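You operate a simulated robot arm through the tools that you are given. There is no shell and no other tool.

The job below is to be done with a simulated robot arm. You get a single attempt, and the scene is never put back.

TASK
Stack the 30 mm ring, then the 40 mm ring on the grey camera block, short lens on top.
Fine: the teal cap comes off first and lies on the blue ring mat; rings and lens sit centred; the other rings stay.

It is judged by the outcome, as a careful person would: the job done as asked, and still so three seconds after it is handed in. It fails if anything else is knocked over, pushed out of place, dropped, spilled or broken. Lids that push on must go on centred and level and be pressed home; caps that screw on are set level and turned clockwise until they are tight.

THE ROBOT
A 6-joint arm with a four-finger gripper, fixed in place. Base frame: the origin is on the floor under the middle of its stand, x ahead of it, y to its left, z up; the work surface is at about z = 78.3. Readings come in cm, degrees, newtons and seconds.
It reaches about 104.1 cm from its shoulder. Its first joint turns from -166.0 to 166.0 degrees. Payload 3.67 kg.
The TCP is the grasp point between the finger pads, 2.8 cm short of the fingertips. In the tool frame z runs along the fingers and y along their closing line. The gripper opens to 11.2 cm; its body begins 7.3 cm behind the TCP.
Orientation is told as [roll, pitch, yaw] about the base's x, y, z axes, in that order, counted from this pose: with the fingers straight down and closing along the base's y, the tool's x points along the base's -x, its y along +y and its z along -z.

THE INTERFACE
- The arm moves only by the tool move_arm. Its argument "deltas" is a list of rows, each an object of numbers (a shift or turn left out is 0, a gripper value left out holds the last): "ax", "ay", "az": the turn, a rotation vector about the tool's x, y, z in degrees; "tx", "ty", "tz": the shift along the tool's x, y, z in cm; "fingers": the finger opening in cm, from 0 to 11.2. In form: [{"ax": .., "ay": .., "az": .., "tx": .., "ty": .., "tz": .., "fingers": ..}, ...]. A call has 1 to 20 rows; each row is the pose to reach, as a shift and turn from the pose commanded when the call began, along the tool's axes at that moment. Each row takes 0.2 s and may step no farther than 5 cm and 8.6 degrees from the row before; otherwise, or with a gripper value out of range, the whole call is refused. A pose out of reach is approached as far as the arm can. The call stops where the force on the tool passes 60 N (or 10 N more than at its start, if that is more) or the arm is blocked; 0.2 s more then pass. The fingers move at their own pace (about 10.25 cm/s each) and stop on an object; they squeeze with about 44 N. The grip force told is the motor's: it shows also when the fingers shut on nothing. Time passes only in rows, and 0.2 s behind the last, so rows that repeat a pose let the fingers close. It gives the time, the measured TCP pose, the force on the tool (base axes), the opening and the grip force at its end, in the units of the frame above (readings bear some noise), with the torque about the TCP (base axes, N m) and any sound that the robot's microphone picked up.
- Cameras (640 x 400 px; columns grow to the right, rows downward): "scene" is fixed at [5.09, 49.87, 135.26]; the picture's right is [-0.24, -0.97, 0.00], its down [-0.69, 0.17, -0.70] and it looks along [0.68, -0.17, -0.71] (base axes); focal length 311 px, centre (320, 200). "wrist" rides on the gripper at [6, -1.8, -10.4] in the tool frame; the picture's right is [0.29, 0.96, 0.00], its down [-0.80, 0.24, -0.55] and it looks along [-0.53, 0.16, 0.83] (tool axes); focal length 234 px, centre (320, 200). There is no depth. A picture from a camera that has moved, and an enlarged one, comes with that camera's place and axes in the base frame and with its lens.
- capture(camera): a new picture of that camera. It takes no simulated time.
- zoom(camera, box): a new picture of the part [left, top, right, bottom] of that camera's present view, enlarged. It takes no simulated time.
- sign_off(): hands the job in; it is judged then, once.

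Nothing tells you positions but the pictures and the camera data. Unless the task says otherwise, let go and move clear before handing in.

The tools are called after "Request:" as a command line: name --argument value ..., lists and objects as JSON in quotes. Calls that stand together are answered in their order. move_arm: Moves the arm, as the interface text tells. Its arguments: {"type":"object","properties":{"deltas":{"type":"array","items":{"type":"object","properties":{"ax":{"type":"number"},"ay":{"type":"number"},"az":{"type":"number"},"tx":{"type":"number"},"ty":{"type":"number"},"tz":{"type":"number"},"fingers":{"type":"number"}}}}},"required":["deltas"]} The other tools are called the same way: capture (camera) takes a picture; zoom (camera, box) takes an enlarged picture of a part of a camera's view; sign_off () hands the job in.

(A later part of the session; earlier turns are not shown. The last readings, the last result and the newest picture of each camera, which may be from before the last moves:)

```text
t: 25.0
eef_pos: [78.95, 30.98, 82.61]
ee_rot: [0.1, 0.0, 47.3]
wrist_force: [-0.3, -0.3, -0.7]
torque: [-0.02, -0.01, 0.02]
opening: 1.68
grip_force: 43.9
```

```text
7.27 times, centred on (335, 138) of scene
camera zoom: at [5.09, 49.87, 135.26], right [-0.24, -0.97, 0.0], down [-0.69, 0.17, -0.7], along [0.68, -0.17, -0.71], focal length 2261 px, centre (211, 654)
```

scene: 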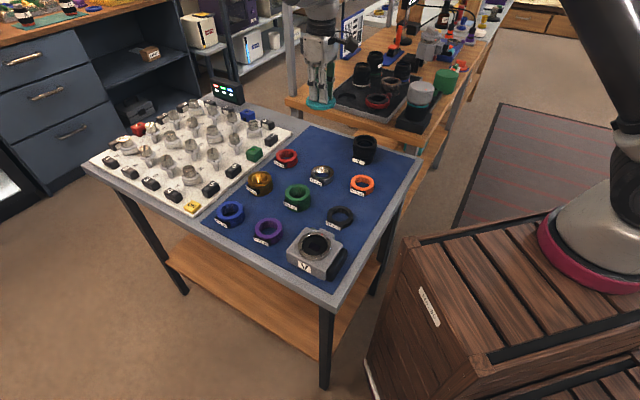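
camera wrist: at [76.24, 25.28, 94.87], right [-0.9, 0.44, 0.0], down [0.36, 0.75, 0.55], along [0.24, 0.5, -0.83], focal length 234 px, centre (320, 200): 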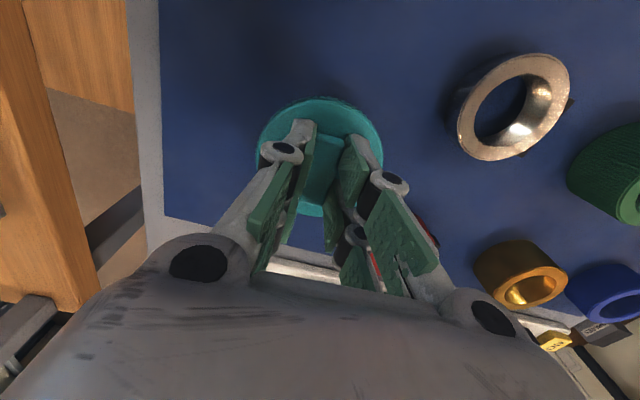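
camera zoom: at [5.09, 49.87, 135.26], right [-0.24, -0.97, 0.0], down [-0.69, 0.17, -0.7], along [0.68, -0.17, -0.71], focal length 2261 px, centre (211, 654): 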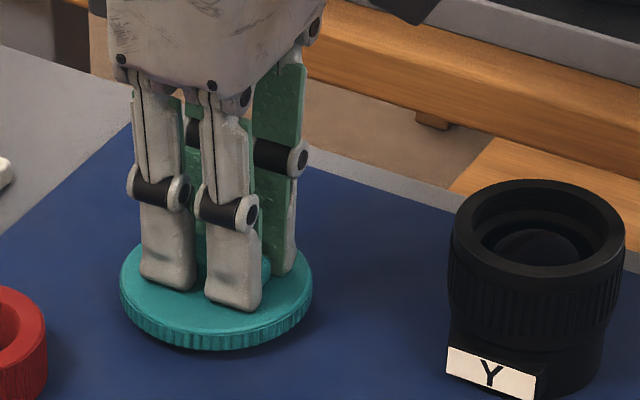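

Request:
move_arm --deltas '[{"tz": 0.06}, {"tz": 0.12}, {"tz": 0.18}, {"tz": 0.18}]'

Request:
zoom --camera "scene" --box '[300, 110, 370, 165]'

```text
t: 26.0
eef_pos: [79.01, 31.06, 82.45]
ee_rot: [-0.1, 0.1, 47.3]
wrist_force: [-0.7, 0.2, -0.6]
torque: [-0.01, -0.03, 0.01]
opening: 1.69
grip_force: 43.8
```

```text
7.27 times, centred on (335, 138) of scene
camera zoom: at [5.09, 49.87, 135.26], right [-0.24, -0.97, 0.0], down [-0.69, 0.17, -0.7], along [0.68, -0.17, -0.71], focal length 2261 px, centre (211, 654)
```

zoom: 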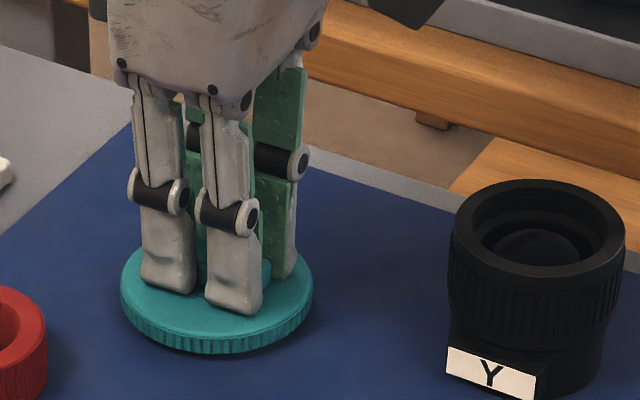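

Request:
move_arm --deltas '[{"tz": 0.06}, {"tz": 0.12}, {"tz": 0.18}, {"tz": 0.18}]'

Request:
zoom --camera "scene" --box '[300, 110, 370, 165]'

```text
t: 27.0
eef_pos: [79.0, 31.09, 82.29]
ee_rot: [0.1, 0.0, 47.3]
wrist_force: [0.1, 0.0, 0.5]
torque: [0.06, 0.01, 0.0]
opening: 1.69
grip_force: 43.7
```

```text
7.27 times, centred on (335, 138) of scene
camera zoom: at [5.09, 49.87, 135.26], right [-0.24, -0.97, 0.0], down [-0.69, 0.17, -0.7], along [0.68, -0.17, -0.71], focal length 2261 px, centre (211, 654)
```

zoom: 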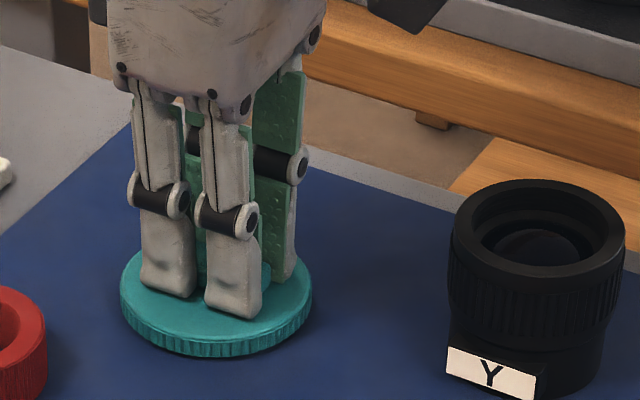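

Request:
move_arm --deltas '[{"tz": 0.05}, {"tz": 0.1}, {"tz": 0.1}]'

Request:
zoom --camera "scene" --box '[300, 110, 370, 165]'

```text
t: 27.8
eef_pos: [79.07, 31.1, 82.14]
ee_rot: [0.0, 0.0, 47.3]
wrist_force: [-0.3, 0.6, -0.5]
torque: [0.02, 0.02, 0.03]
opening: 1.71
grip_force: 44.1
```

```text
7.27 times, centred on (335, 138) of scene
camera zoom: at [5.09, 49.87, 135.26], right [-0.24, -0.97, 0.0], down [-0.69, 0.17, -0.7], along [0.68, -0.17, -0.71], focal length 2261 px, centre (211, 654)
```

zoom: 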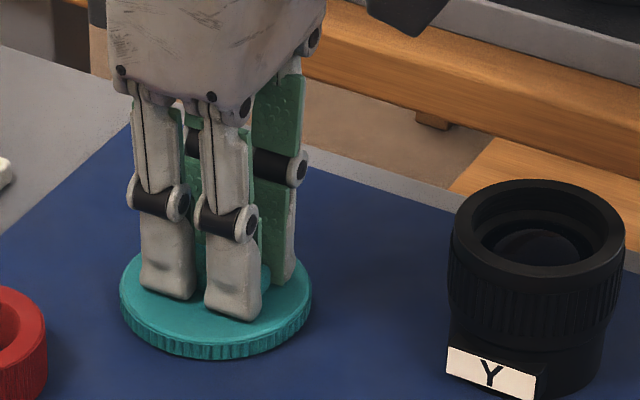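

Request:
move_arm --deltas '[{"tz": 0.05}, {"tz": 0.1}, {"tz": 0.1}]'

Request:
zoom --camera "scene" --box '[300, 110, 370, 165]'

```text
t: 28.6
eef_pos: [79.06, 31.04, 82.05]
ee_rot: [0.0, -0.1, 47.3]
wrist_force: [-0.5, -0.5, 0.9]
torque: [-0.02, 0.05, 0.04]
opening: 1.69
grip_force: 44.1
```

```text
7.27 times, centred on (335, 138) of scene
camera zoom: at [5.09, 49.87, 135.26], right [-0.24, -0.97, 0.0], down [-0.69, 0.17, -0.7], along [0.68, -0.17, -0.71], focal length 2261 px, centre (211, 654)
```

zoom: 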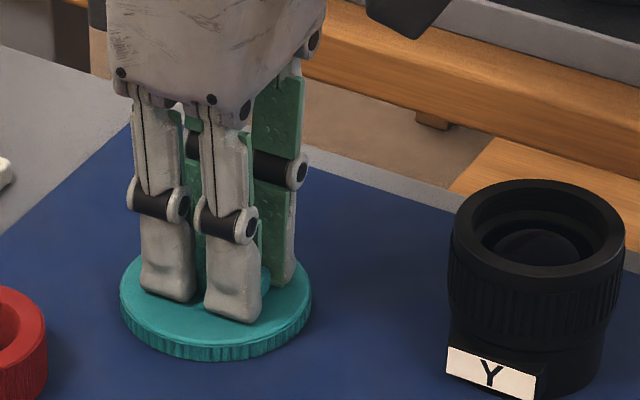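

Request:
move_arm --deltas '[{"tz": 0.05}, {"tz": 0.1}, {"tz": 0.1}]'

Request:
zoom --camera "scene" --box '[300, 110, 370, 165]'

```text
t: 29.4
eef_pos: [79.07, 31.04, 82.06]
ee_rot: [0.1, 0.0, 47.3]
wrist_force: [-2.8, -5.0, 15.7]
torque: [-0.38, 0.3, 0.0]
opening: 1.7
grip_force: 44.1
```

```text
7.27 times, centred on (335, 138) of scene
camera zoom: at [5.09, 49.87, 135.26], right [-0.24, -0.97, 0.0], down [-0.69, 0.17, -0.7], along [0.68, -0.17, -0.71], focal length 2261 px, centre (211, 654)
```

zoom: 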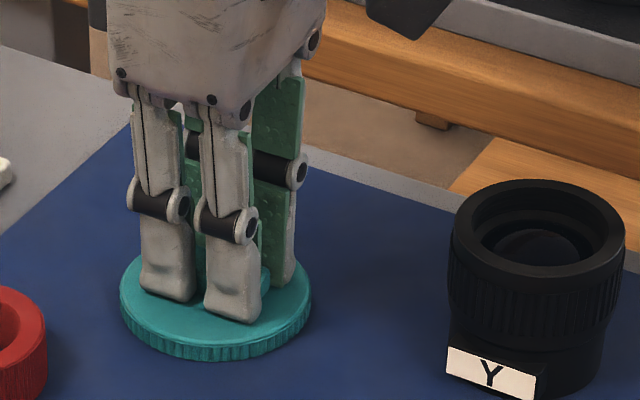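

Contact is felt at about z = 82.05, so the cap is on the mat. I'll relieve the pressure slightly, open gently and back away.

Request:
move_arm --deltas '[{"tz": -0.05}, {"tz": -0.05, "fingers": 2.0}, {"tz": -0.05, "fingers": 2.6}, {"tz": -0.05, "fingers": 3.2}, {"tz": -0.05, "fingers": 3.2}]'

Request:
zoom --camera "scene" --box '[300, 110, 370, 165]'

```text
t: 30.6
eef_pos: [79.04, 31.01, 82.01]
ee_rot: [0.1, 0.0, 47.3]
wrist_force: [0.0, 0.8, 2.3]
torque: [0.02, -0.01, 0.02]
opening: 3.17
grip_force: 0.0
```

```text
7.27 times, centred on (335, 138) of scene
camera zoom: at [5.09, 49.87, 135.26], right [-0.24, -0.97, 0.0], down [-0.69, 0.17, -0.7], along [0.68, -0.17, -0.71], focal length 2261 px, centre (211, 654)
```

zoom: 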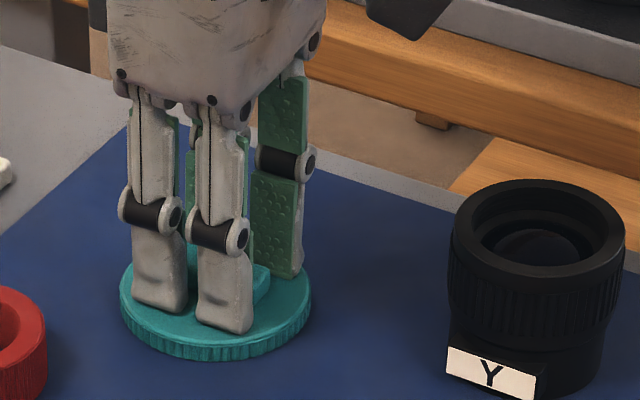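

Request:
move_arm --deltas '[{"tz": -0.3}, {"tz": -1.0}, {"tz": -3}, {"tz": -6}, {"tz": -10}, {"tz": -14}, {"tz": -16}, {"tz": -16}]'

Request:
capture --camera "wrist"

Request:
zoom --camera "scene" --box '[270, 100, 400, 200]'

```text
t: 32.4
eef_pos: [79.06, 31.01, 98.09]
ee_rot: [0.0, 0.0, 47.3]
wrist_force: [-0.4, -0.8, 0.3]
torque: [-0.02, 0.0, -0.04]
opening: 3.24
grip_force: 0.1
```

```text
taken
camera wrist: at [76.22, 25.24, 108.5], right [-0.9, 0.44, 0.0], down [0.36, 0.75, 0.55], along [0.24, 0.5, -0.83], focal length 234 px, centre (320, 200)
```

wrist: 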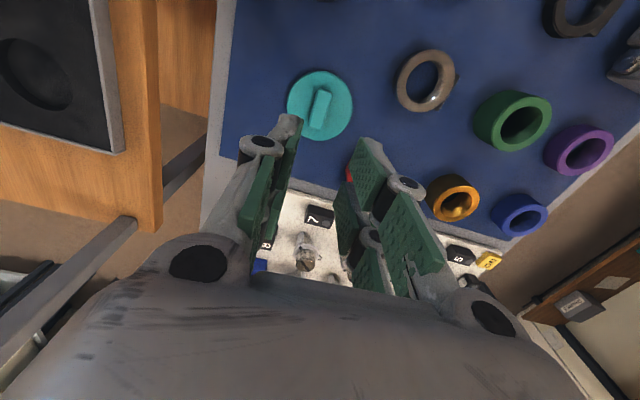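

```text
4.00 times, centred on (335, 150) of scene
camera zoom: at [5.09, 49.87, 135.26], right [-0.24, -0.97, 0.0], down [-0.69, 0.17, -0.7], along [0.68, -0.17, -0.71], focal length 1244 px, centre (260, 400)
```

zoom: 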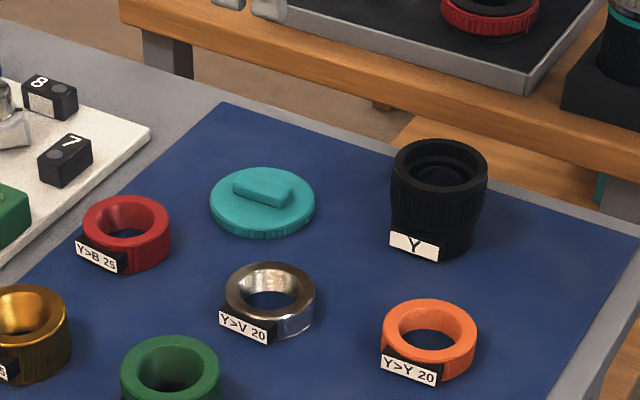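

The cap lies flat on the mat and nothing else has moved. Next is the blue 30 mm ring near (58.2, 58.4). Its label faces the 135° direction, so I'll turn to yaw −45 so the fingers close clear of the label, then look from above.

Request:
move_arm --deltas '[{"az": 7, "tx": -0.3, "ty": 1.7}, {"az": 14, "tx": -0.7, "ty": 4.2}, {"az": 21, "tx": -1.2, "ty": 6.8}, {"az": 28, "tx": -1.7, "ty": 9.5}, {"az": 35, "tx": -2.2, "ty": 12.2}, {"az": 42, "tx": -2.7, "ty": 14.9}, {"az": 49, "tx": -3.2, "ty": 17.6}, {"az": 56, "tx": -3.7, "ty": 20.3}, {"az": 63, "tx": -4.2, "ty": 23.2}, {"az": 70, "tx": -4.7, "ty": 26.0}, {"az": 77, "tx": -5.2, "ty": 28.8}, {"az": 84, "tx": -5.7, "ty": 31.5}, {"az": 92.3, "tx": -6.04, "ty": 33.87}, {"az": 92.3, "tx": -6.04, "ty": 33.87, "fingers": 8.4}, {"az": 92.3, "tx": -6.04, "ty": 33.87, "fingers": 8.4}]'

Request:
capture --camera "wrist"

Request:
capture --camera "scene"

```text
t: 35.6
eef_pos: [58.26, 58.4, 98.0]
ee_rot: [0.1, -0.1, -45.0]
wrist_force: [0.4, -1.2, 0.3]
torque: [-0.01, -0.02, -0.02]
opening: 8.36
grip_force: 0.0
```

```text
taken
camera wrist: at [52.65, 61.24, 108.47], right [0.47, 0.88, 0.0], down [0.73, -0.39, 0.55], along [0.49, -0.26, -0.83], focal length 234 px, centre (320, 200)
```

wrist: 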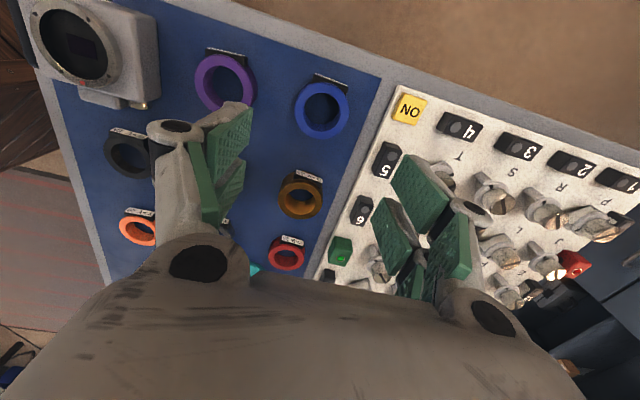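

```text
taken
```

scene: 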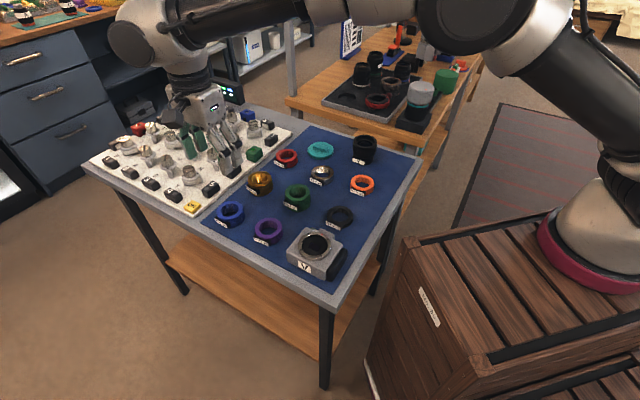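

Request:
zoom --camera "wrist" --box '[270, 60, 370, 160]'

Request:
zoom --camera "scene" --box '[195, 180, 265, 240]'

```text
4.00 times, centred on (320, 110) of wrist
camera zoom: at [52.65, 61.24, 108.47], right [0.47, 0.88, 0.0], down [0.73, -0.39, 0.55], along [0.49, -0.26, -0.83], focal length 937 px, centre (320, 560)
```

zoom: 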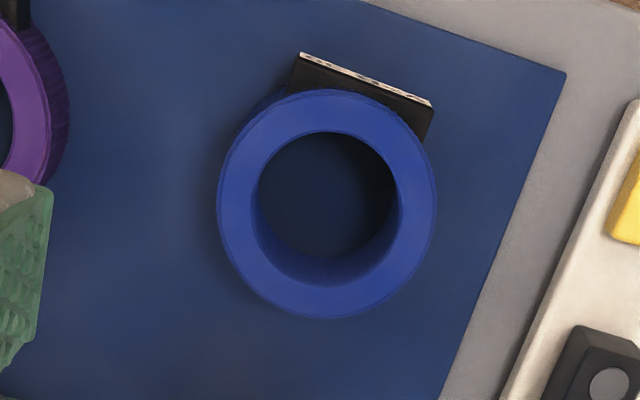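

```text
6.67 times, centred on (230, 210) of scene
camera zoom: at [5.09, 49.87, 135.26], right [-0.24, -0.97, 0.0], down [-0.69, 0.17, -0.7], along [0.68, -0.17, -0.71], focal length 2073 px, centre (920, 133)
```

zoom: 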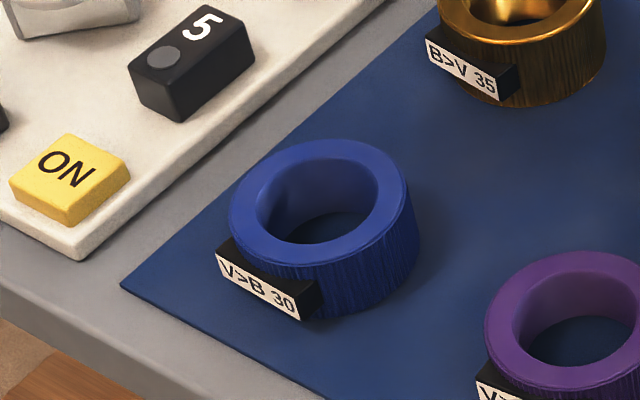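

The blue ring is almost exactly beneath the tool (offset ≈ 0.1, 0.16 cm). I'll go down to just above its top and check the finger clearance.

Request:
move_arm --deltas '[{"tx": 0.05, "ty": 0.08, "tz": 2}, {"tx": 0.09, "ty": 0.16, "tz": 5}, {"tx": 0.09, "ty": 0.16, "tz": 8}, {"tx": 0.09, "ty": 0.16, "tz": 10.5}, {"tx": 0.09, "ty": 0.16, "tz": 12.5}, {"tx": 0.09, "ty": 0.16, "tz": 13}, {"tx": 0.09, "ty": 0.16, "tz": 13}]'

Request:
capture --camera "wrist"

Request:
zoom --camera "scene" --box '[185, 160, 275, 240]'

```text
t: 37.2
eef_pos: [58.31, 58.67, 85.01]
ee_rot: [0.0, 0.0, -44.9]
wrist_force: [-0.5, 0.5, -0.2]
torque: [0.02, 0.01, 0.01]
opening: 8.38
grip_force: 0.1
```

```text
taken
camera wrist: at [52.7, 61.46, 95.41], right [0.47, 0.88, 0.0], down [0.73, -0.39, 0.55], along [0.49, -0.26, -0.83], focal length 234 px, centre (320, 200)
```

wrist: 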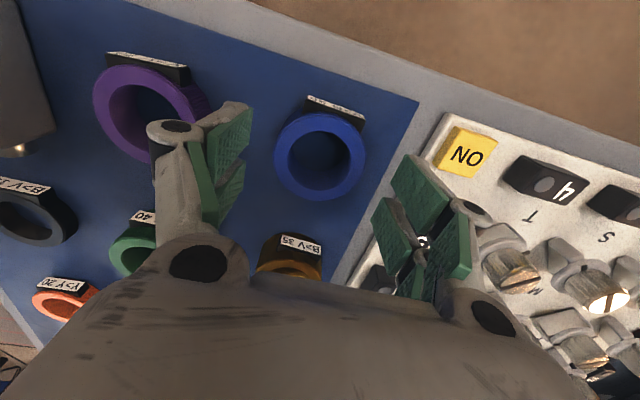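

```text
5.00 times, centred on (230, 200) of scene
camera zoom: at [5.09, 49.87, 135.26], right [-0.24, -0.97, 0.0], down [-0.69, 0.17, -0.7], along [0.68, -0.17, -0.71], focal length 1555 px, centre (770, 200)
```

zoom: 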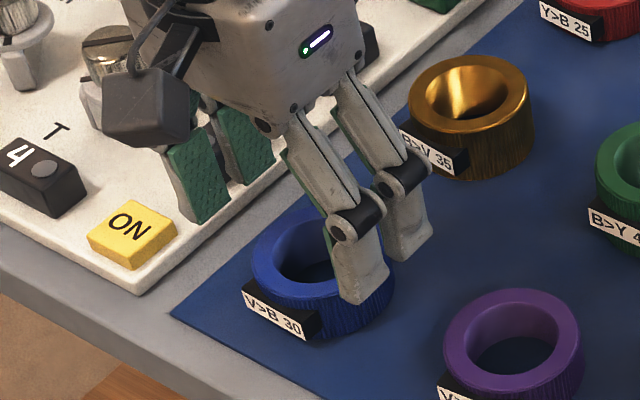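

Request:
move_arm --deltas '[{"tz": 0.8}, {"tz": 1.6}, {"tz": 2.3}, {"tz": 2.8}, {"tz": 3.1}, {"tz": 3.1}]'

Request:
capture --camera "wrist"

Request:
zoom --camera "scene" --box '[185, 160, 275, 240]'

```text
t: 38.6
eef_pos: [58.22, 58.61, 81.92]
ee_rot: [0.0, 0.0, -44.9]
wrist_force: [0.2, -0.9, 0.5]
torque: [0.02, 0.02, -0.01]
opening: 8.41
grip_force: 0.1
```

```text
taken
camera wrist: at [52.7, 61.45, 92.32], right [0.47, 0.88, 0.0], down [0.73, -0.39, 0.55], along [0.49, -0.26, -0.83], focal length 234 px, centre (320, 200)
```

wrist: 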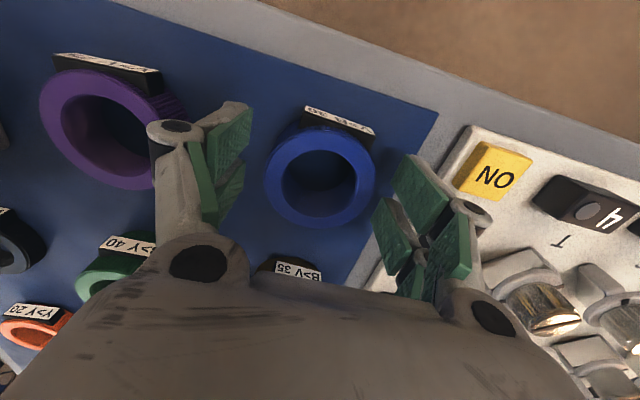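

```text
5.00 times, centred on (230, 200) of scene
camera zoom: at [5.09, 49.87, 135.26], right [-0.24, -0.97, 0.0], down [-0.69, 0.17, -0.7], along [0.68, -0.17, -0.71], focal length 1555 px, centre (770, 200)
```

zoom: 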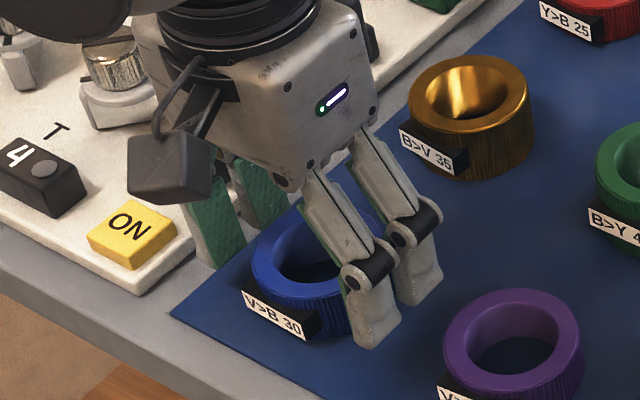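

Request:
move_arm --deltas '[{"fingers": 7.6}, {"fingers": 7.0}, {"fingers": 6.6}, {"fingers": 6.3}, {"fingers": 6.0}, {"fingers": 5.6}, {"fingers": 5.2}, {"fingers": 5.2}]'

Request:
capture --camera "wrist"

Request:
zoom --camera "scene" --box '[185, 160, 275, 240]'

```text
t: 40.4
eef_pos: [58.33, 58.73, 81.9]
ee_rot: [0.0, 0.0, -45.1]
wrist_force: [1.7, 1.7, 4.9]
torque: [0.05, -0.04, 0.0]
opening: 6.05
grip_force: 44.2
```

```text
taken
camera wrist: at [52.7, 61.45, 92.36], right [0.47, 0.88, 0.0], down [0.73, -0.39, 0.55], along [0.49, -0.26, -0.83], focal length 234 px, centre (320, 200)
```

wrist: 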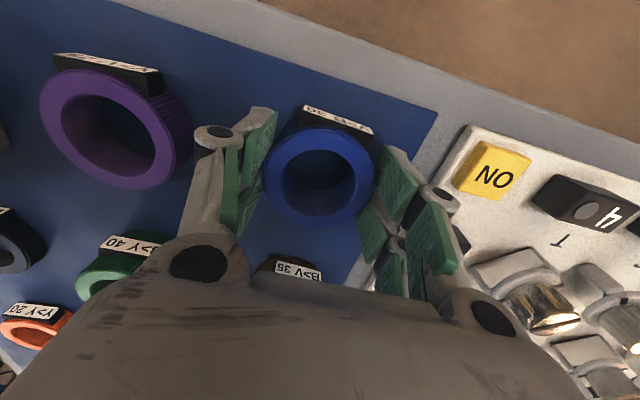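

```text
5.00 times, centred on (230, 200) of scene
camera zoom: at [5.09, 49.87, 135.26], right [-0.24, -0.97, 0.0], down [-0.69, 0.17, -0.7], along [0.68, -0.17, -0.71], focal length 1555 px, centre (770, 200)
```

zoom: 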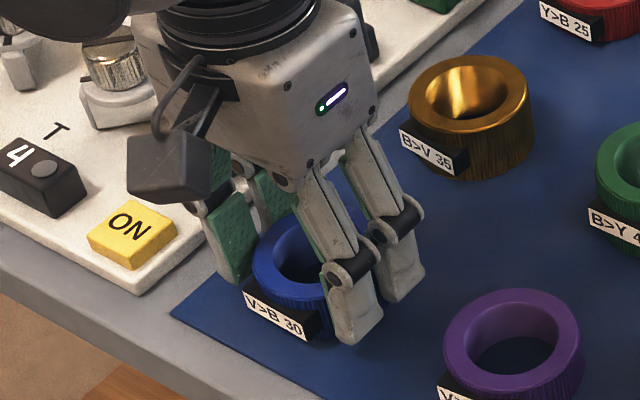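

Request:
zoom --camera "wrist" --box '[220, 80, 440, 260]'

```text
2.22 times, centred on (330, 170) of wrist
camera zoom: at [52.7, 61.45, 92.36], right [0.47, 0.88, 0.0], down [0.73, -0.39, 0.55], along [0.49, -0.26, -0.83], focal length 520 px, centre (298, 267)
```

zoom: 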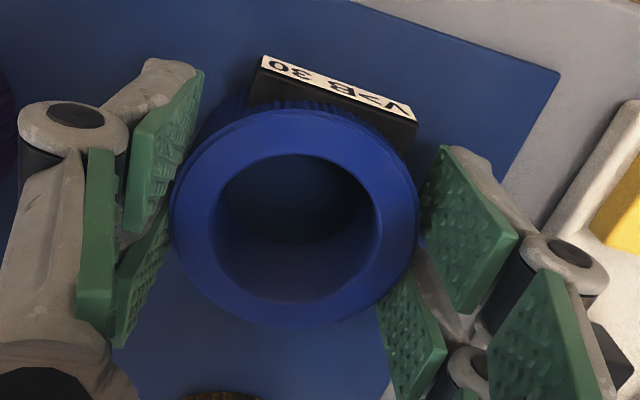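

The blue ring is held (6.05 cm opening, 44 N), centred in the fingers to within about 1 mm. I'll lift it straight up.

Request:
move_arm --deltas '[{"tz": -0.2}, {"tz": -0.6}, {"tz": -1.5}, {"tz": -3.5}, {"tz": -6.5}, {"tz": -10}, {"tz": -13.5}, {"tz": -16}, {"tz": -16}]'

Request:
capture --camera "wrist"

Request:
capture --camera "scene"

```text
t: 42.4
eef_pos: [58.2, 58.49, 97.97]
ee_rot: [-0.1, 0.0, -45.0]
wrist_force: [-0.2, -0.2, -1.1]
torque: [-0.01, 0.01, 0.01]
opening: 6.02
grip_force: 44.4
```

```text
taken
camera wrist: at [52.79, 61.4, 108.35], right [0.47, 0.88, 0.0], down [0.73, -0.39, 0.55], along [0.49, -0.26, -0.83], focal length 234 px, centre (320, 200)
```

wrist: 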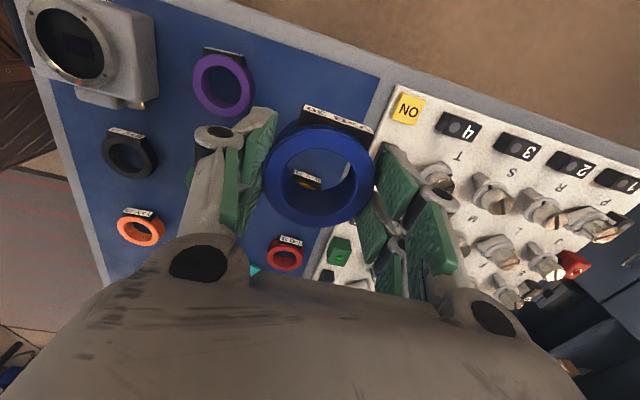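

```text
taken
```

scene: 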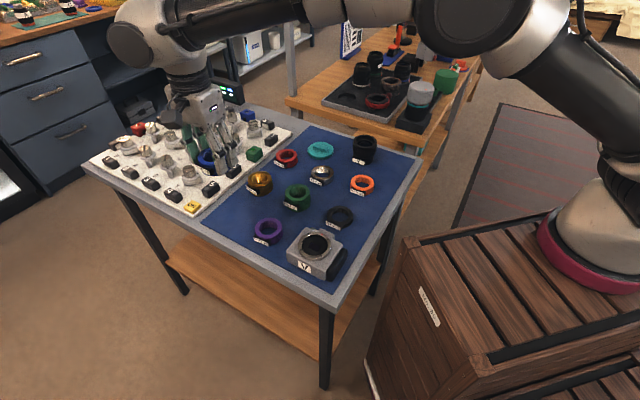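

The ring came up cleanly. Now I'll move near the camera block with a sideways offset, so the mount is in the wrist view without the held ring hiding it.

Request:
move_arm --deltas '[{"tx": -0.5, "ty": -1.8}, {"tx": -1.3, "ty": -4.6}, {"tx": -2.2, "ty": -7.6}, {"tx": -3.1, "ty": -10.6}, {"tx": -4.0, "ty": -13.6}, {"tx": -4.9, "ty": -16.6}, {"tx": -5.7, "ty": -19.6}, {"tx": -6.4, "ty": -22.0}, {"tx": -6.72, "ty": -23.14}, {"tx": -6.72, "ty": -23.14}]'

Request:
capture --camera "wrist"

Request:
zoom --camera "wrist" --box '[270, 0, 410, 110]'

Request:
zoom --camera "scene" --box '[270, 190, 370, 290]'

```text
t: 44.6
eef_pos: [46.81, 37.43, 98.0]
ee_rot: [0.0, -0.1, -45.0]
wrist_force: [-0.1, 0.7, -2.2]
torque: [0.0, 0.0, -0.02]
opening: 6.03
grip_force: 44.3
```

```text
taken
camera wrist: at [41.16, 40.28, 108.37], right [0.47, 0.88, 0.0], down [0.73, -0.39, 0.55], along [0.49, -0.26, -0.83], focal length 234 px, centre (320, 200)
```

wrist: 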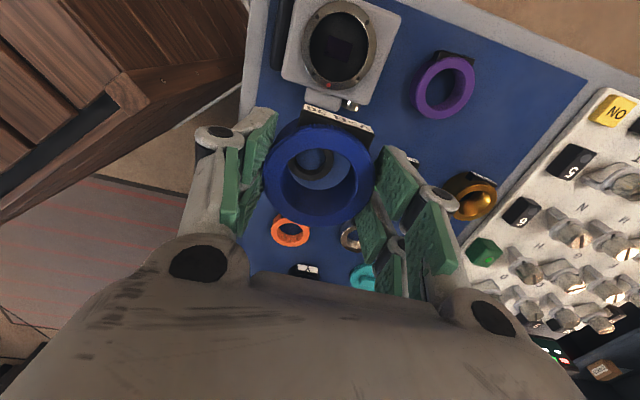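

```text
3.64 times, centred on (340, 55) of wrist
camera zoom: at [41.16, 40.28, 108.37], right [0.47, 0.88, 0.0], down [0.73, -0.39, 0.55], along [0.49, -0.26, -0.83], focal length 852 px, centre (247, 727)
```

zoom: 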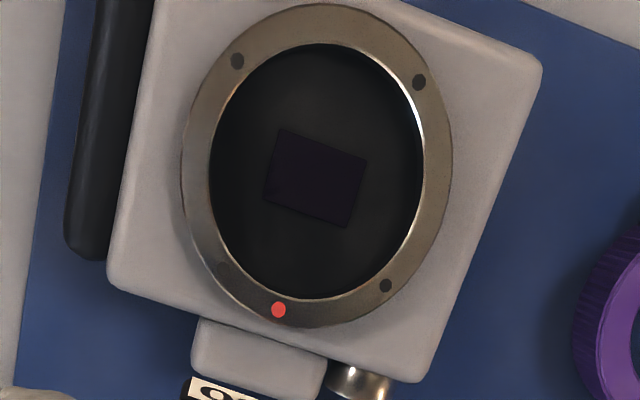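

```text
4.00 times, centred on (320, 240) of scene
camera zoom: at [5.09, 49.87, 135.26], right [-0.24, -0.97, 0.0], down [-0.69, 0.17, -0.7], along [0.68, -0.17, -0.71], focal length 1244 px, centre (320, 40)
```

zoom: 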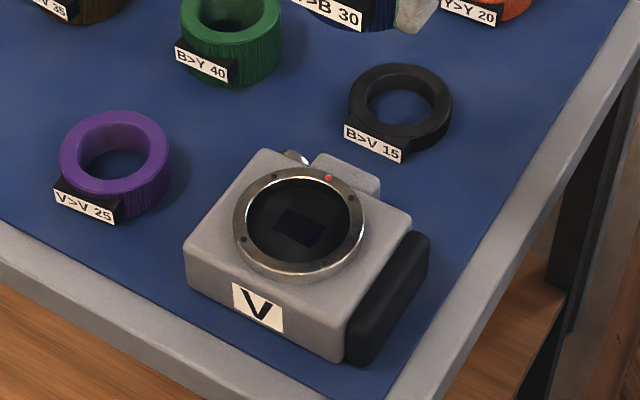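

Request:
zoom --camera "wrist" --box '[240, 90, 400, 240]'

```text
2.67 times, centred on (320, 165) of wrist
camera zoom: at [41.16, 40.28, 108.37], right [0.47, 0.88, 0.0], down [0.73, -0.39, 0.55], along [0.49, -0.26, -0.83], focal length 624 px, centre (320, 293)
```

zoom: 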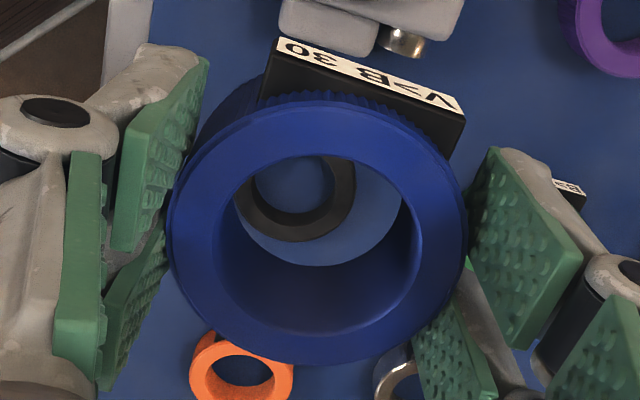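

The mount centre is about (6.13, 0.02) cm from the tool, near (42.3, 41.8) in base coordinates. I'll move the ring over it and come down to about 1.5 cm above for an alignment check.

Request:
move_arm --deltas '[{"tx": 1.5}, {"tx": 3.5}, {"tx": 5.2}, {"tx": 6.26, "ty": 0.02}, {"tx": 6.26, "ty": 0.02, "tz": 2}, {"tx": 6.26, "ty": 0.02, "tz": 5}, {"tx": 6.26, "ty": 0.02, "tz": 8}, {"tx": 6.26, "ty": 0.02, "tz": 9.7}, {"tx": 6.26, "ty": 0.02, "tz": 9.7}]'

Request:
zoom --camera "wrist" --box '[220, 60, 420, 240]'

Request:
zoom --camera "scene" --box '[270, 180, 370, 290]'

```text
t: 46.6
eef_pos: [42.19, 41.96, 88.24]
ee_rot: [0.0, 0.0, -45.0]
wrist_force: [-0.5, -0.2, -1.0]
torque: [0.04, 0.02, -0.02]
opening: 6.0
grip_force: 43.6
```

```text
2.22 times, centred on (320, 150) of wrist
camera zoom: at [36.61, 44.77, 98.59], right [0.47, 0.88, 0.0], down [0.73, -0.39, 0.55], along [0.49, -0.26, -0.83], focal length 520 px, centre (320, 311)
```

zoom: 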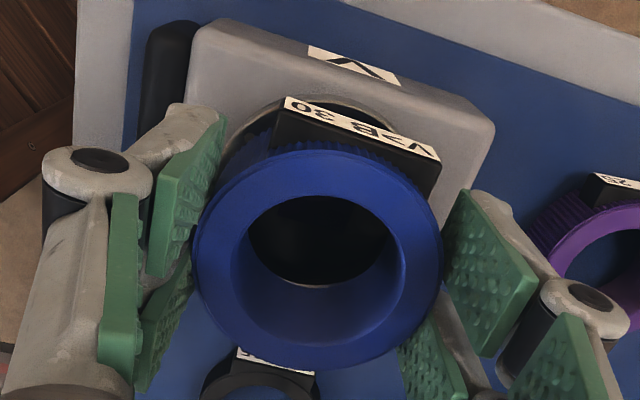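

```text
3.64 times, centred on (320, 235) of scene
camera zoom: at [5.09, 49.87, 135.26], right [-0.24, -0.97, 0.0], down [-0.69, 0.17, -0.7], along [0.68, -0.17, -0.71], focal length 1131 px, centre (320, 73)
```

zoom: 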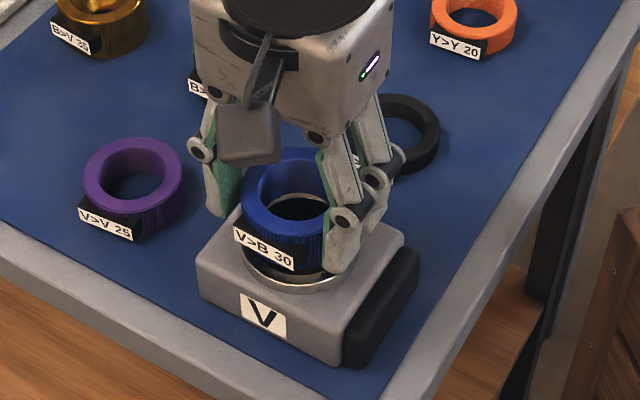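

Request:
move_arm --deltas '[{"tz": 0.4}, {"tz": 0.8}, {"tz": 1.1}, {"tz": 1.1}]'

Request:
zoom --camera "wrist" --box '[220, 60, 420, 240]'

Request:
zoom --camera "scene" --box '[280, 200, 360, 280]'

```text
t: 47.6
eef_pos: [42.25, 41.93, 87.07]
ee_rot: [0.0, 0.0, -45.0]
wrist_force: [0.0, -0.8, -0.5]
torque: [-0.01, -0.02, -0.02]
opening: 6.0
grip_force: 44.1
```

```text
2.22 times, centred on (320, 150) of wrist
camera zoom: at [36.65, 44.77, 97.51], right [0.47, 0.88, 0.0], down [0.73, -0.39, 0.55], along [0.49, -0.26, -0.83], focal length 520 px, centre (320, 311)
```

zoom: 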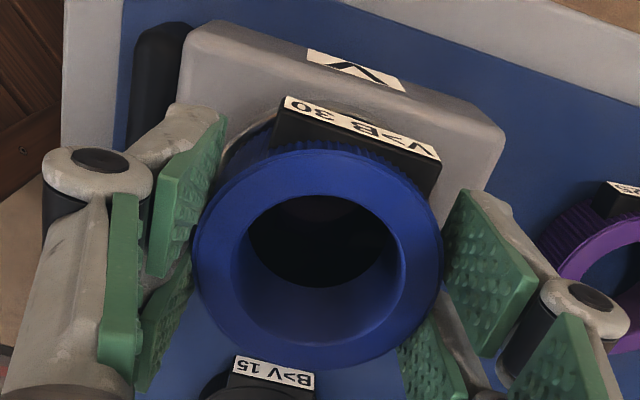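

```text
5.00 times, centred on (320, 240) of scene
camera zoom: at [5.09, 49.87, 135.26], right [-0.24, -0.97, 0.0], down [-0.69, 0.17, -0.7], along [0.68, -0.17, -0.71], focal length 1555 px, centre (320, 0)
```

zoom: 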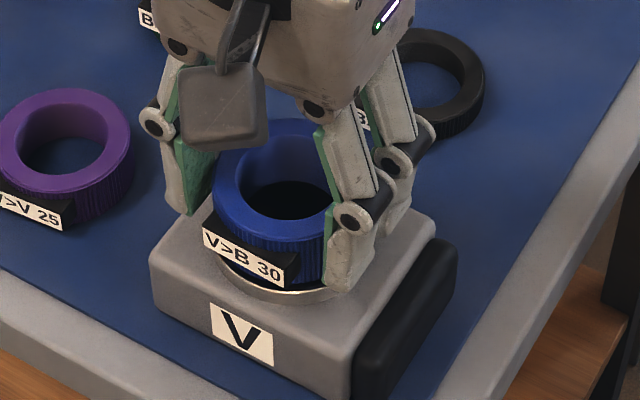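

Request:
move_arm --deltas '[{"tz": 0.1}, {"tz": 0.2}, {"tz": 0.3}, {"tz": 0.3}]'

Request:
zoom --camera "scene" --box '[290, 225, 350, 275]'

```text
t: 48.6
eef_pos: [42.23, 42.08, 86.75]
ee_rot: [0.0, 0.0, -45.1]
wrist_force: [-0.4, 0.0, 0.7]
torque: [0.03, -0.01, -0.02]
opening: 5.98
grip_force: 43.4
```

```text
8.00 times, centred on (320, 250) of scene
camera zoom: at [5.09, 49.87, 135.26], right [-0.24, -0.97, 0.0], down [-0.69, 0.17, -0.7], along [0.68, -0.17, -0.71], focal length 2488 px, centre (320, -200)
```

zoom: 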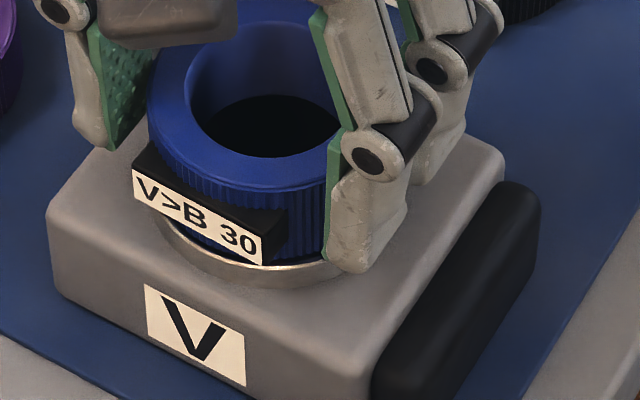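

Request:
move_arm --deltas '[{"tz": 0.07}, {"tz": 0.14}, {"tz": 0.14}]'

Request:
zoom --camera "scene" --box '[290, 225, 350, 275]'

```text
t: 49.4
eef_pos: [42.3, 41.96, 86.81]
ee_rot: [0.1, 0.1, -45.0]
wrist_force: [-0.1, -5.3, 32.2]
torque: [-0.35, 0.04, -0.08]
opening: 5.98
grip_force: 43.8
```

```text
8.00 times, centred on (320, 250) of scene
camera zoom: at [5.09, 49.87, 135.26], right [-0.24, -0.97, 0.0], down [-0.69, 0.17, -0.7], along [0.68, -0.17, -0.71], focal length 2488 px, centre (320, -200)
```

zoom: 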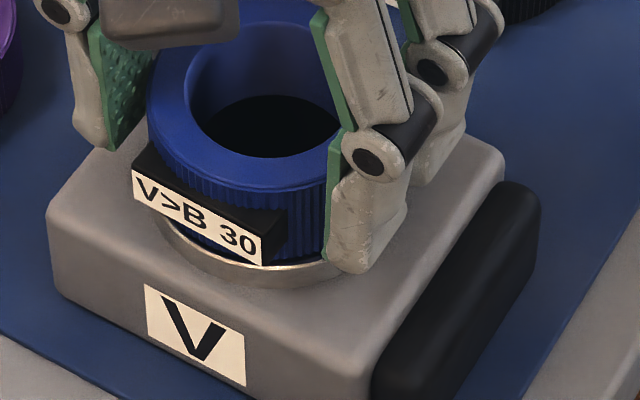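

Contact with the mount at about z = 86.8, centred with little torque. I'll take the load off, open the fingers gently and inspect the seating.

Request:
move_arm --deltas '[{"tz": -0.05}, {"tz": -0.1}, {"tz": -0.1, "fingers": 6.3}, {"tz": -0.1, "fingers": 6.8}, {"tz": -0.1, "fingers": 7.6}, {"tz": -0.1, "fingers": 8.4}, {"tz": -0.1, "fingers": 8.4}]'

Request:
zoom --camera "scene" --box '[290, 225, 350, 275]'

Request:
zoom --camera "wrist" --box '[220, 60, 420, 240]'

```text
t: 51.0
eef_pos: [42.37, 41.87, 86.83]
ee_rot: [0.0, 0.0, -45.0]
wrist_force: [-0.4, 0.1, -1.0]
torque: [0.02, -0.02, 0.0]
opening: 8.41
grip_force: 0.0
```

```text
8.00 times, centred on (320, 250) of scene
camera zoom: at [5.09, 49.87, 135.26], right [-0.24, -0.97, 0.0], down [-0.69, 0.17, -0.7], along [0.68, -0.17, -0.71], focal length 2488 px, centre (320, -200)
```

zoom: 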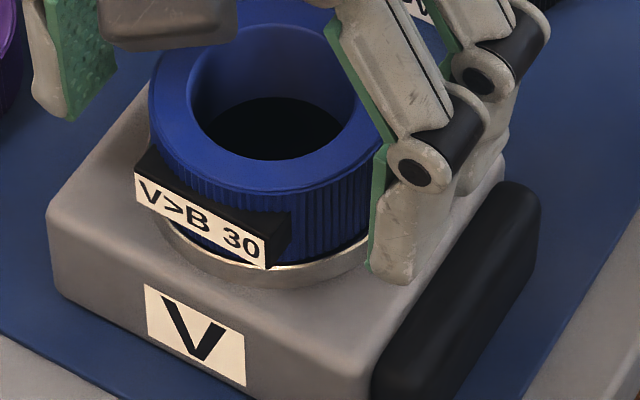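

```text
2.22 times, centred on (320, 150) of wrist
camera zoom: at [36.67, 44.77, 97.19], right [0.47, 0.88, 0.0], down [0.73, -0.39, 0.55], along [0.49, -0.26, -0.83], focal length 520 px, centre (320, 311)
```

zoom: 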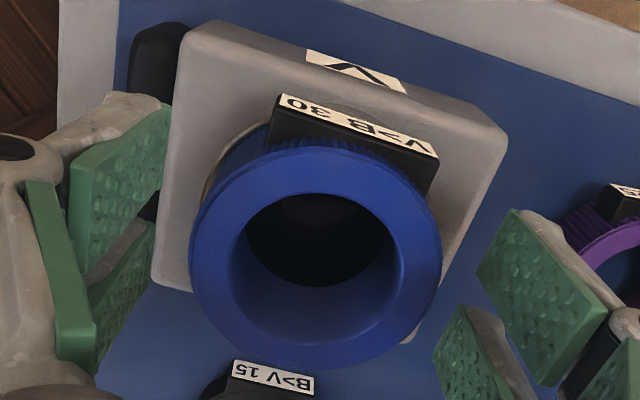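

Request:
move_arm --deltas '[{"tz": -0.5}, {"tz": -2}, {"tz": -5}, {"tz": -8}, {"tz": -11}, {"tz": -13}, {"tz": -13}]'

Request:
zoom --camera "scene" --box '[285, 215, 355, 275]'

Request:
zoom --camera "wrist" --box '[250, 40, 410, 180]'

Request:
capture --camera "wrist"

```text
t: 52.6
eef_pos: [42.28, 41.95, 99.79]
ee_rot: [0.1, 0.1, -45.1]
wrist_force: [-0.5, -0.6, -0.4]
torque: [-0.01, -0.04, 0.01]
opening: 8.39
grip_force: 0.1
```

```text
6.67 times, centred on (320, 245) of scene
camera zoom: at [5.09, 49.87, 135.26], right [-0.24, -0.97, 0.0], down [-0.69, 0.17, -0.7], along [0.68, -0.17, -0.71], focal length 2073 px, centre (320, -100)
```

zoom: 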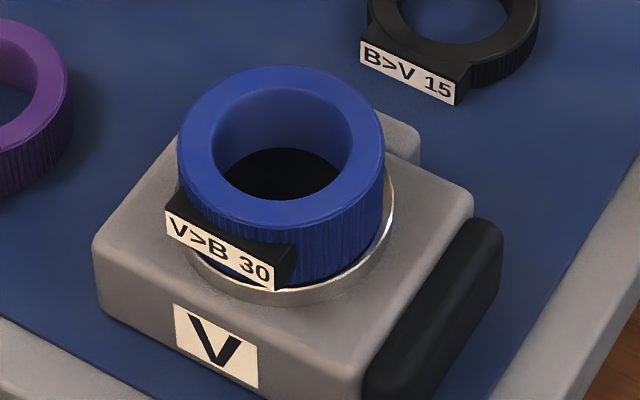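

```text
2.86 times, centred on (330, 110) of wrist
camera zoom: at [36.68, 44.8, 110.21], right [0.47, 0.88, 0.0], down [0.73, -0.39, 0.55], along [0.49, -0.26, -0.83], focal length 669 px, centre (291, 457)
```

zoom: 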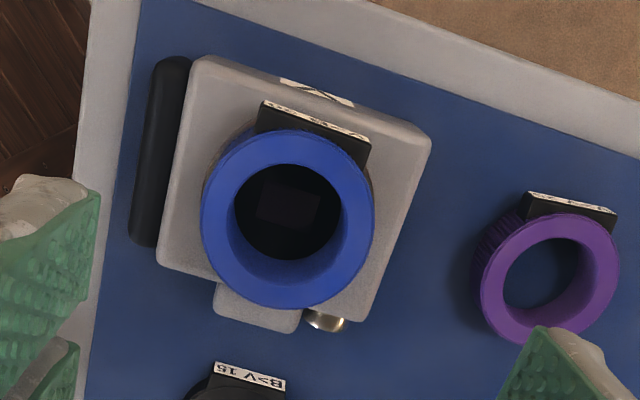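

```text
taken
camera wrist: at [36.68, 44.8, 110.21], right [0.47, 0.88, 0.0], down [0.73, -0.39, 0.55], along [0.49, -0.26, -0.83], focal length 234 px, centre (320, 200)
```

wrist: 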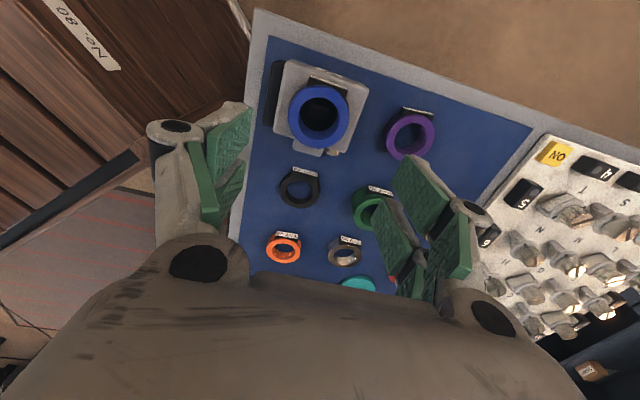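

Request:
zoom --camera "scene" --box '[300, 235, 345, 265]'

Request:
zoom --camera "wrist" --box '[280, 70, 360, 130]'

```text
13.33 times, centred on (322, 250) of scene
camera zoom: at [5.09, 49.87, 135.26], right [-0.24, -0.97, 0.0], down [-0.69, 0.17, -0.7], along [0.68, -0.17, -0.71], focal length 4146 px, centre (287, -467)
```

zoom: 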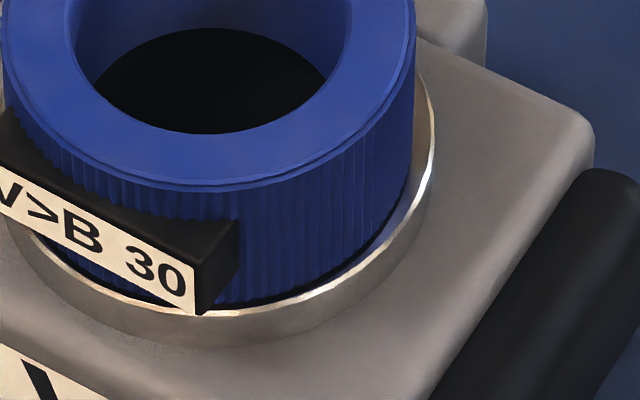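

```text
6.67 times, centred on (320, 100) of wrist
camera zoom: at [36.68, 44.8, 110.21], right [0.47, 0.88, 0.0], down [0.73, -0.39, 0.55], along [0.49, -0.26, -0.83], focal length 1561 px, centre (320, 867)
```

zoom: 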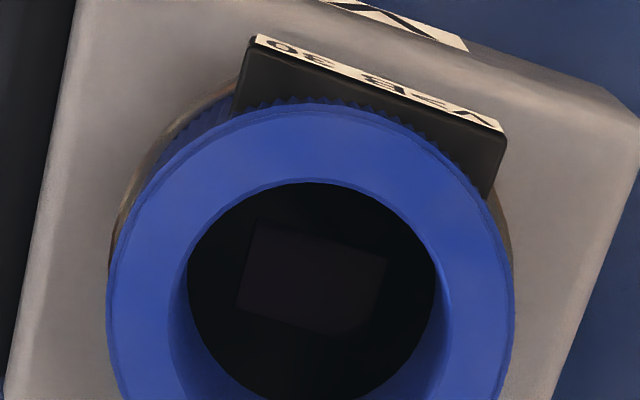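

The ring is seated flat but sits about 2 mm off the mount centre, toward the scene camera; both cameras agree. I'll regrip it, shift it by that amount and set it down again.

Request:
move_arm --deltas '[{"tz": 3}, {"tz": 6}, {"tz": 9}, {"tz": 11}, {"tz": 12.3}, {"tz": 12.9}, {"tz": 12.9, "fingers": 7.4}, {"tz": 12.9, "fingers": 6.8}, {"tz": 12.9, "fingers": 6.4}, {"tz": 12.9, "fingers": 6.0}, {"tz": 12.9, "fingers": 5.4}, {"tz": 12.9, "fingers": 5.4}]'

Request:
zoom --camera "scene" --box '[290, 225, 350, 275]'

```text
t: 55.2
eef_pos: [42.37, 42.03, 86.98]
ee_rot: [0.0, 0.0, -45.0]
wrist_force: [-0.2, -1.6, 2.6]
torque: [-0.05, 0.01, -0.01]
opening: 5.93
grip_force: 44.4
```

```text
8.00 times, centred on (320, 250) of scene
camera zoom: at [5.09, 49.87, 135.26], right [-0.24, -0.97, 0.0], down [-0.69, 0.17, -0.7], along [0.68, -0.17, -0.71], focal length 2488 px, centre (320, -200)
```

zoom: 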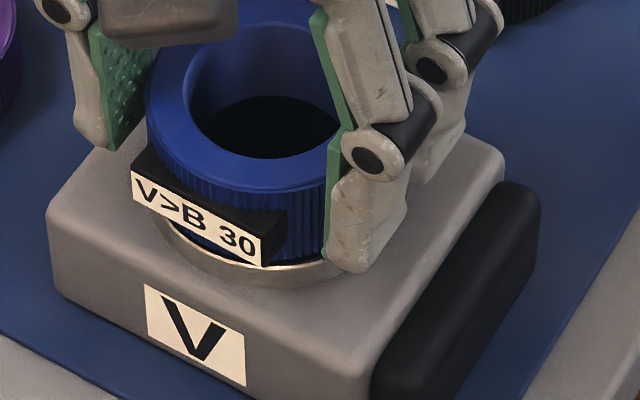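

Request:
move_arm --deltas '[{"tz": -0.1}, {"tz": -0.25}, {"tz": -0.25, "tx": -0.1, "ty": 0.04}, {"tz": -0.25, "tx": -0.17, "ty": 0.07}, {"tz": -0.25, "tx": -0.17, "ty": 0.07}, {"tz": -0.25, "tx": -0.17, "ty": 0.07}]'

Request:
zoom --camera "scene" --box '[300, 235, 345, 265]'

Request:
zoom --camera "wrist" --box '[240, 90, 400, 240]'

```text
t: 56.6
eef_pos: [42.57, 41.81, 87.18]
ee_rot: [0.0, 0.0, -44.9]
wrist_force: [-0.4, 0.1, -1.0]
torque: [-0.02, 0.01, -0.04]
opening: 5.96
grip_force: 43.9
```

```text
13.33 times, centred on (322, 250) of scene
camera zoom: at [5.09, 49.87, 135.26], right [-0.24, -0.97, 0.0], down [-0.69, 0.17, -0.7], along [0.68, -0.17, -0.71], focal length 4146 px, centre (287, -467)
```

zoom: 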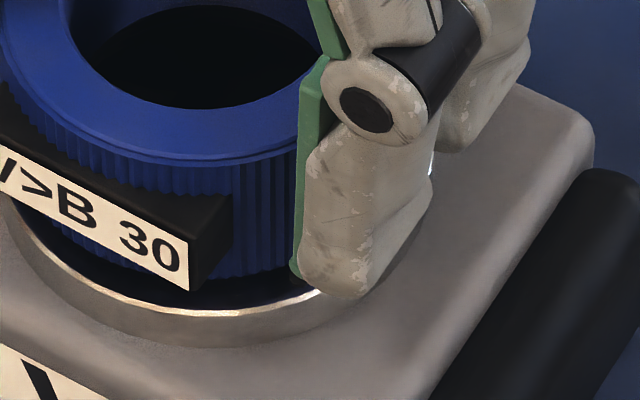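

```text
2.67 times, centred on (320, 165) of wrist
camera zoom: at [36.88, 44.7, 97.54], right [0.47, 0.88, 0.0], down [0.73, -0.39, 0.55], along [0.49, -0.26, -0.83], focal length 624 px, centre (320, 293)
```

zoom: 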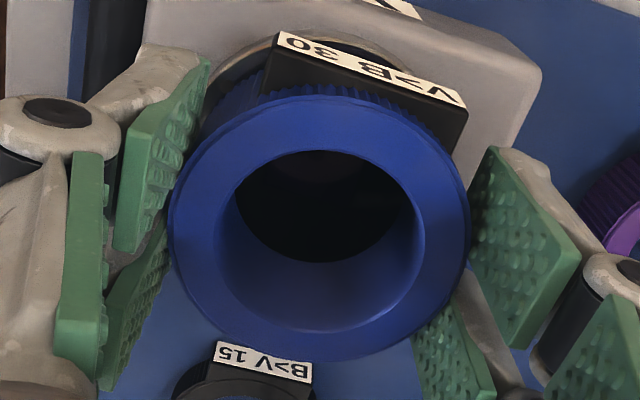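

Request:
move_arm --deltas '[{"tz": 0.1}, {"tz": 0.2}, {"tz": 0.27}, {"tz": 0.27}]'

```text
t: 57.6
eef_pos: [42.48, 41.9, 86.93]
ee_rot: [0.1, 0.0, -45.0]
wrist_force: [-0.3, -0.4, -0.4]
torque: [0.02, -0.01, 0.01]
opening: 5.93
grip_force: 43.9
```

Request:
move_arm --deltas '[{"tz": 0.04}, {"tz": 0.08}, {"tz": 0.08}]'

```text
t: 58.4
eef_pos: [42.49, 41.96, 86.87]
ee_rot: [0.2, 0.0, -45.0]
wrist_force: [2.9, -1.3, 18.2]
torque: [-0.45, 0.03, 0.06]
opening: 5.93
grip_force: 43.7
```

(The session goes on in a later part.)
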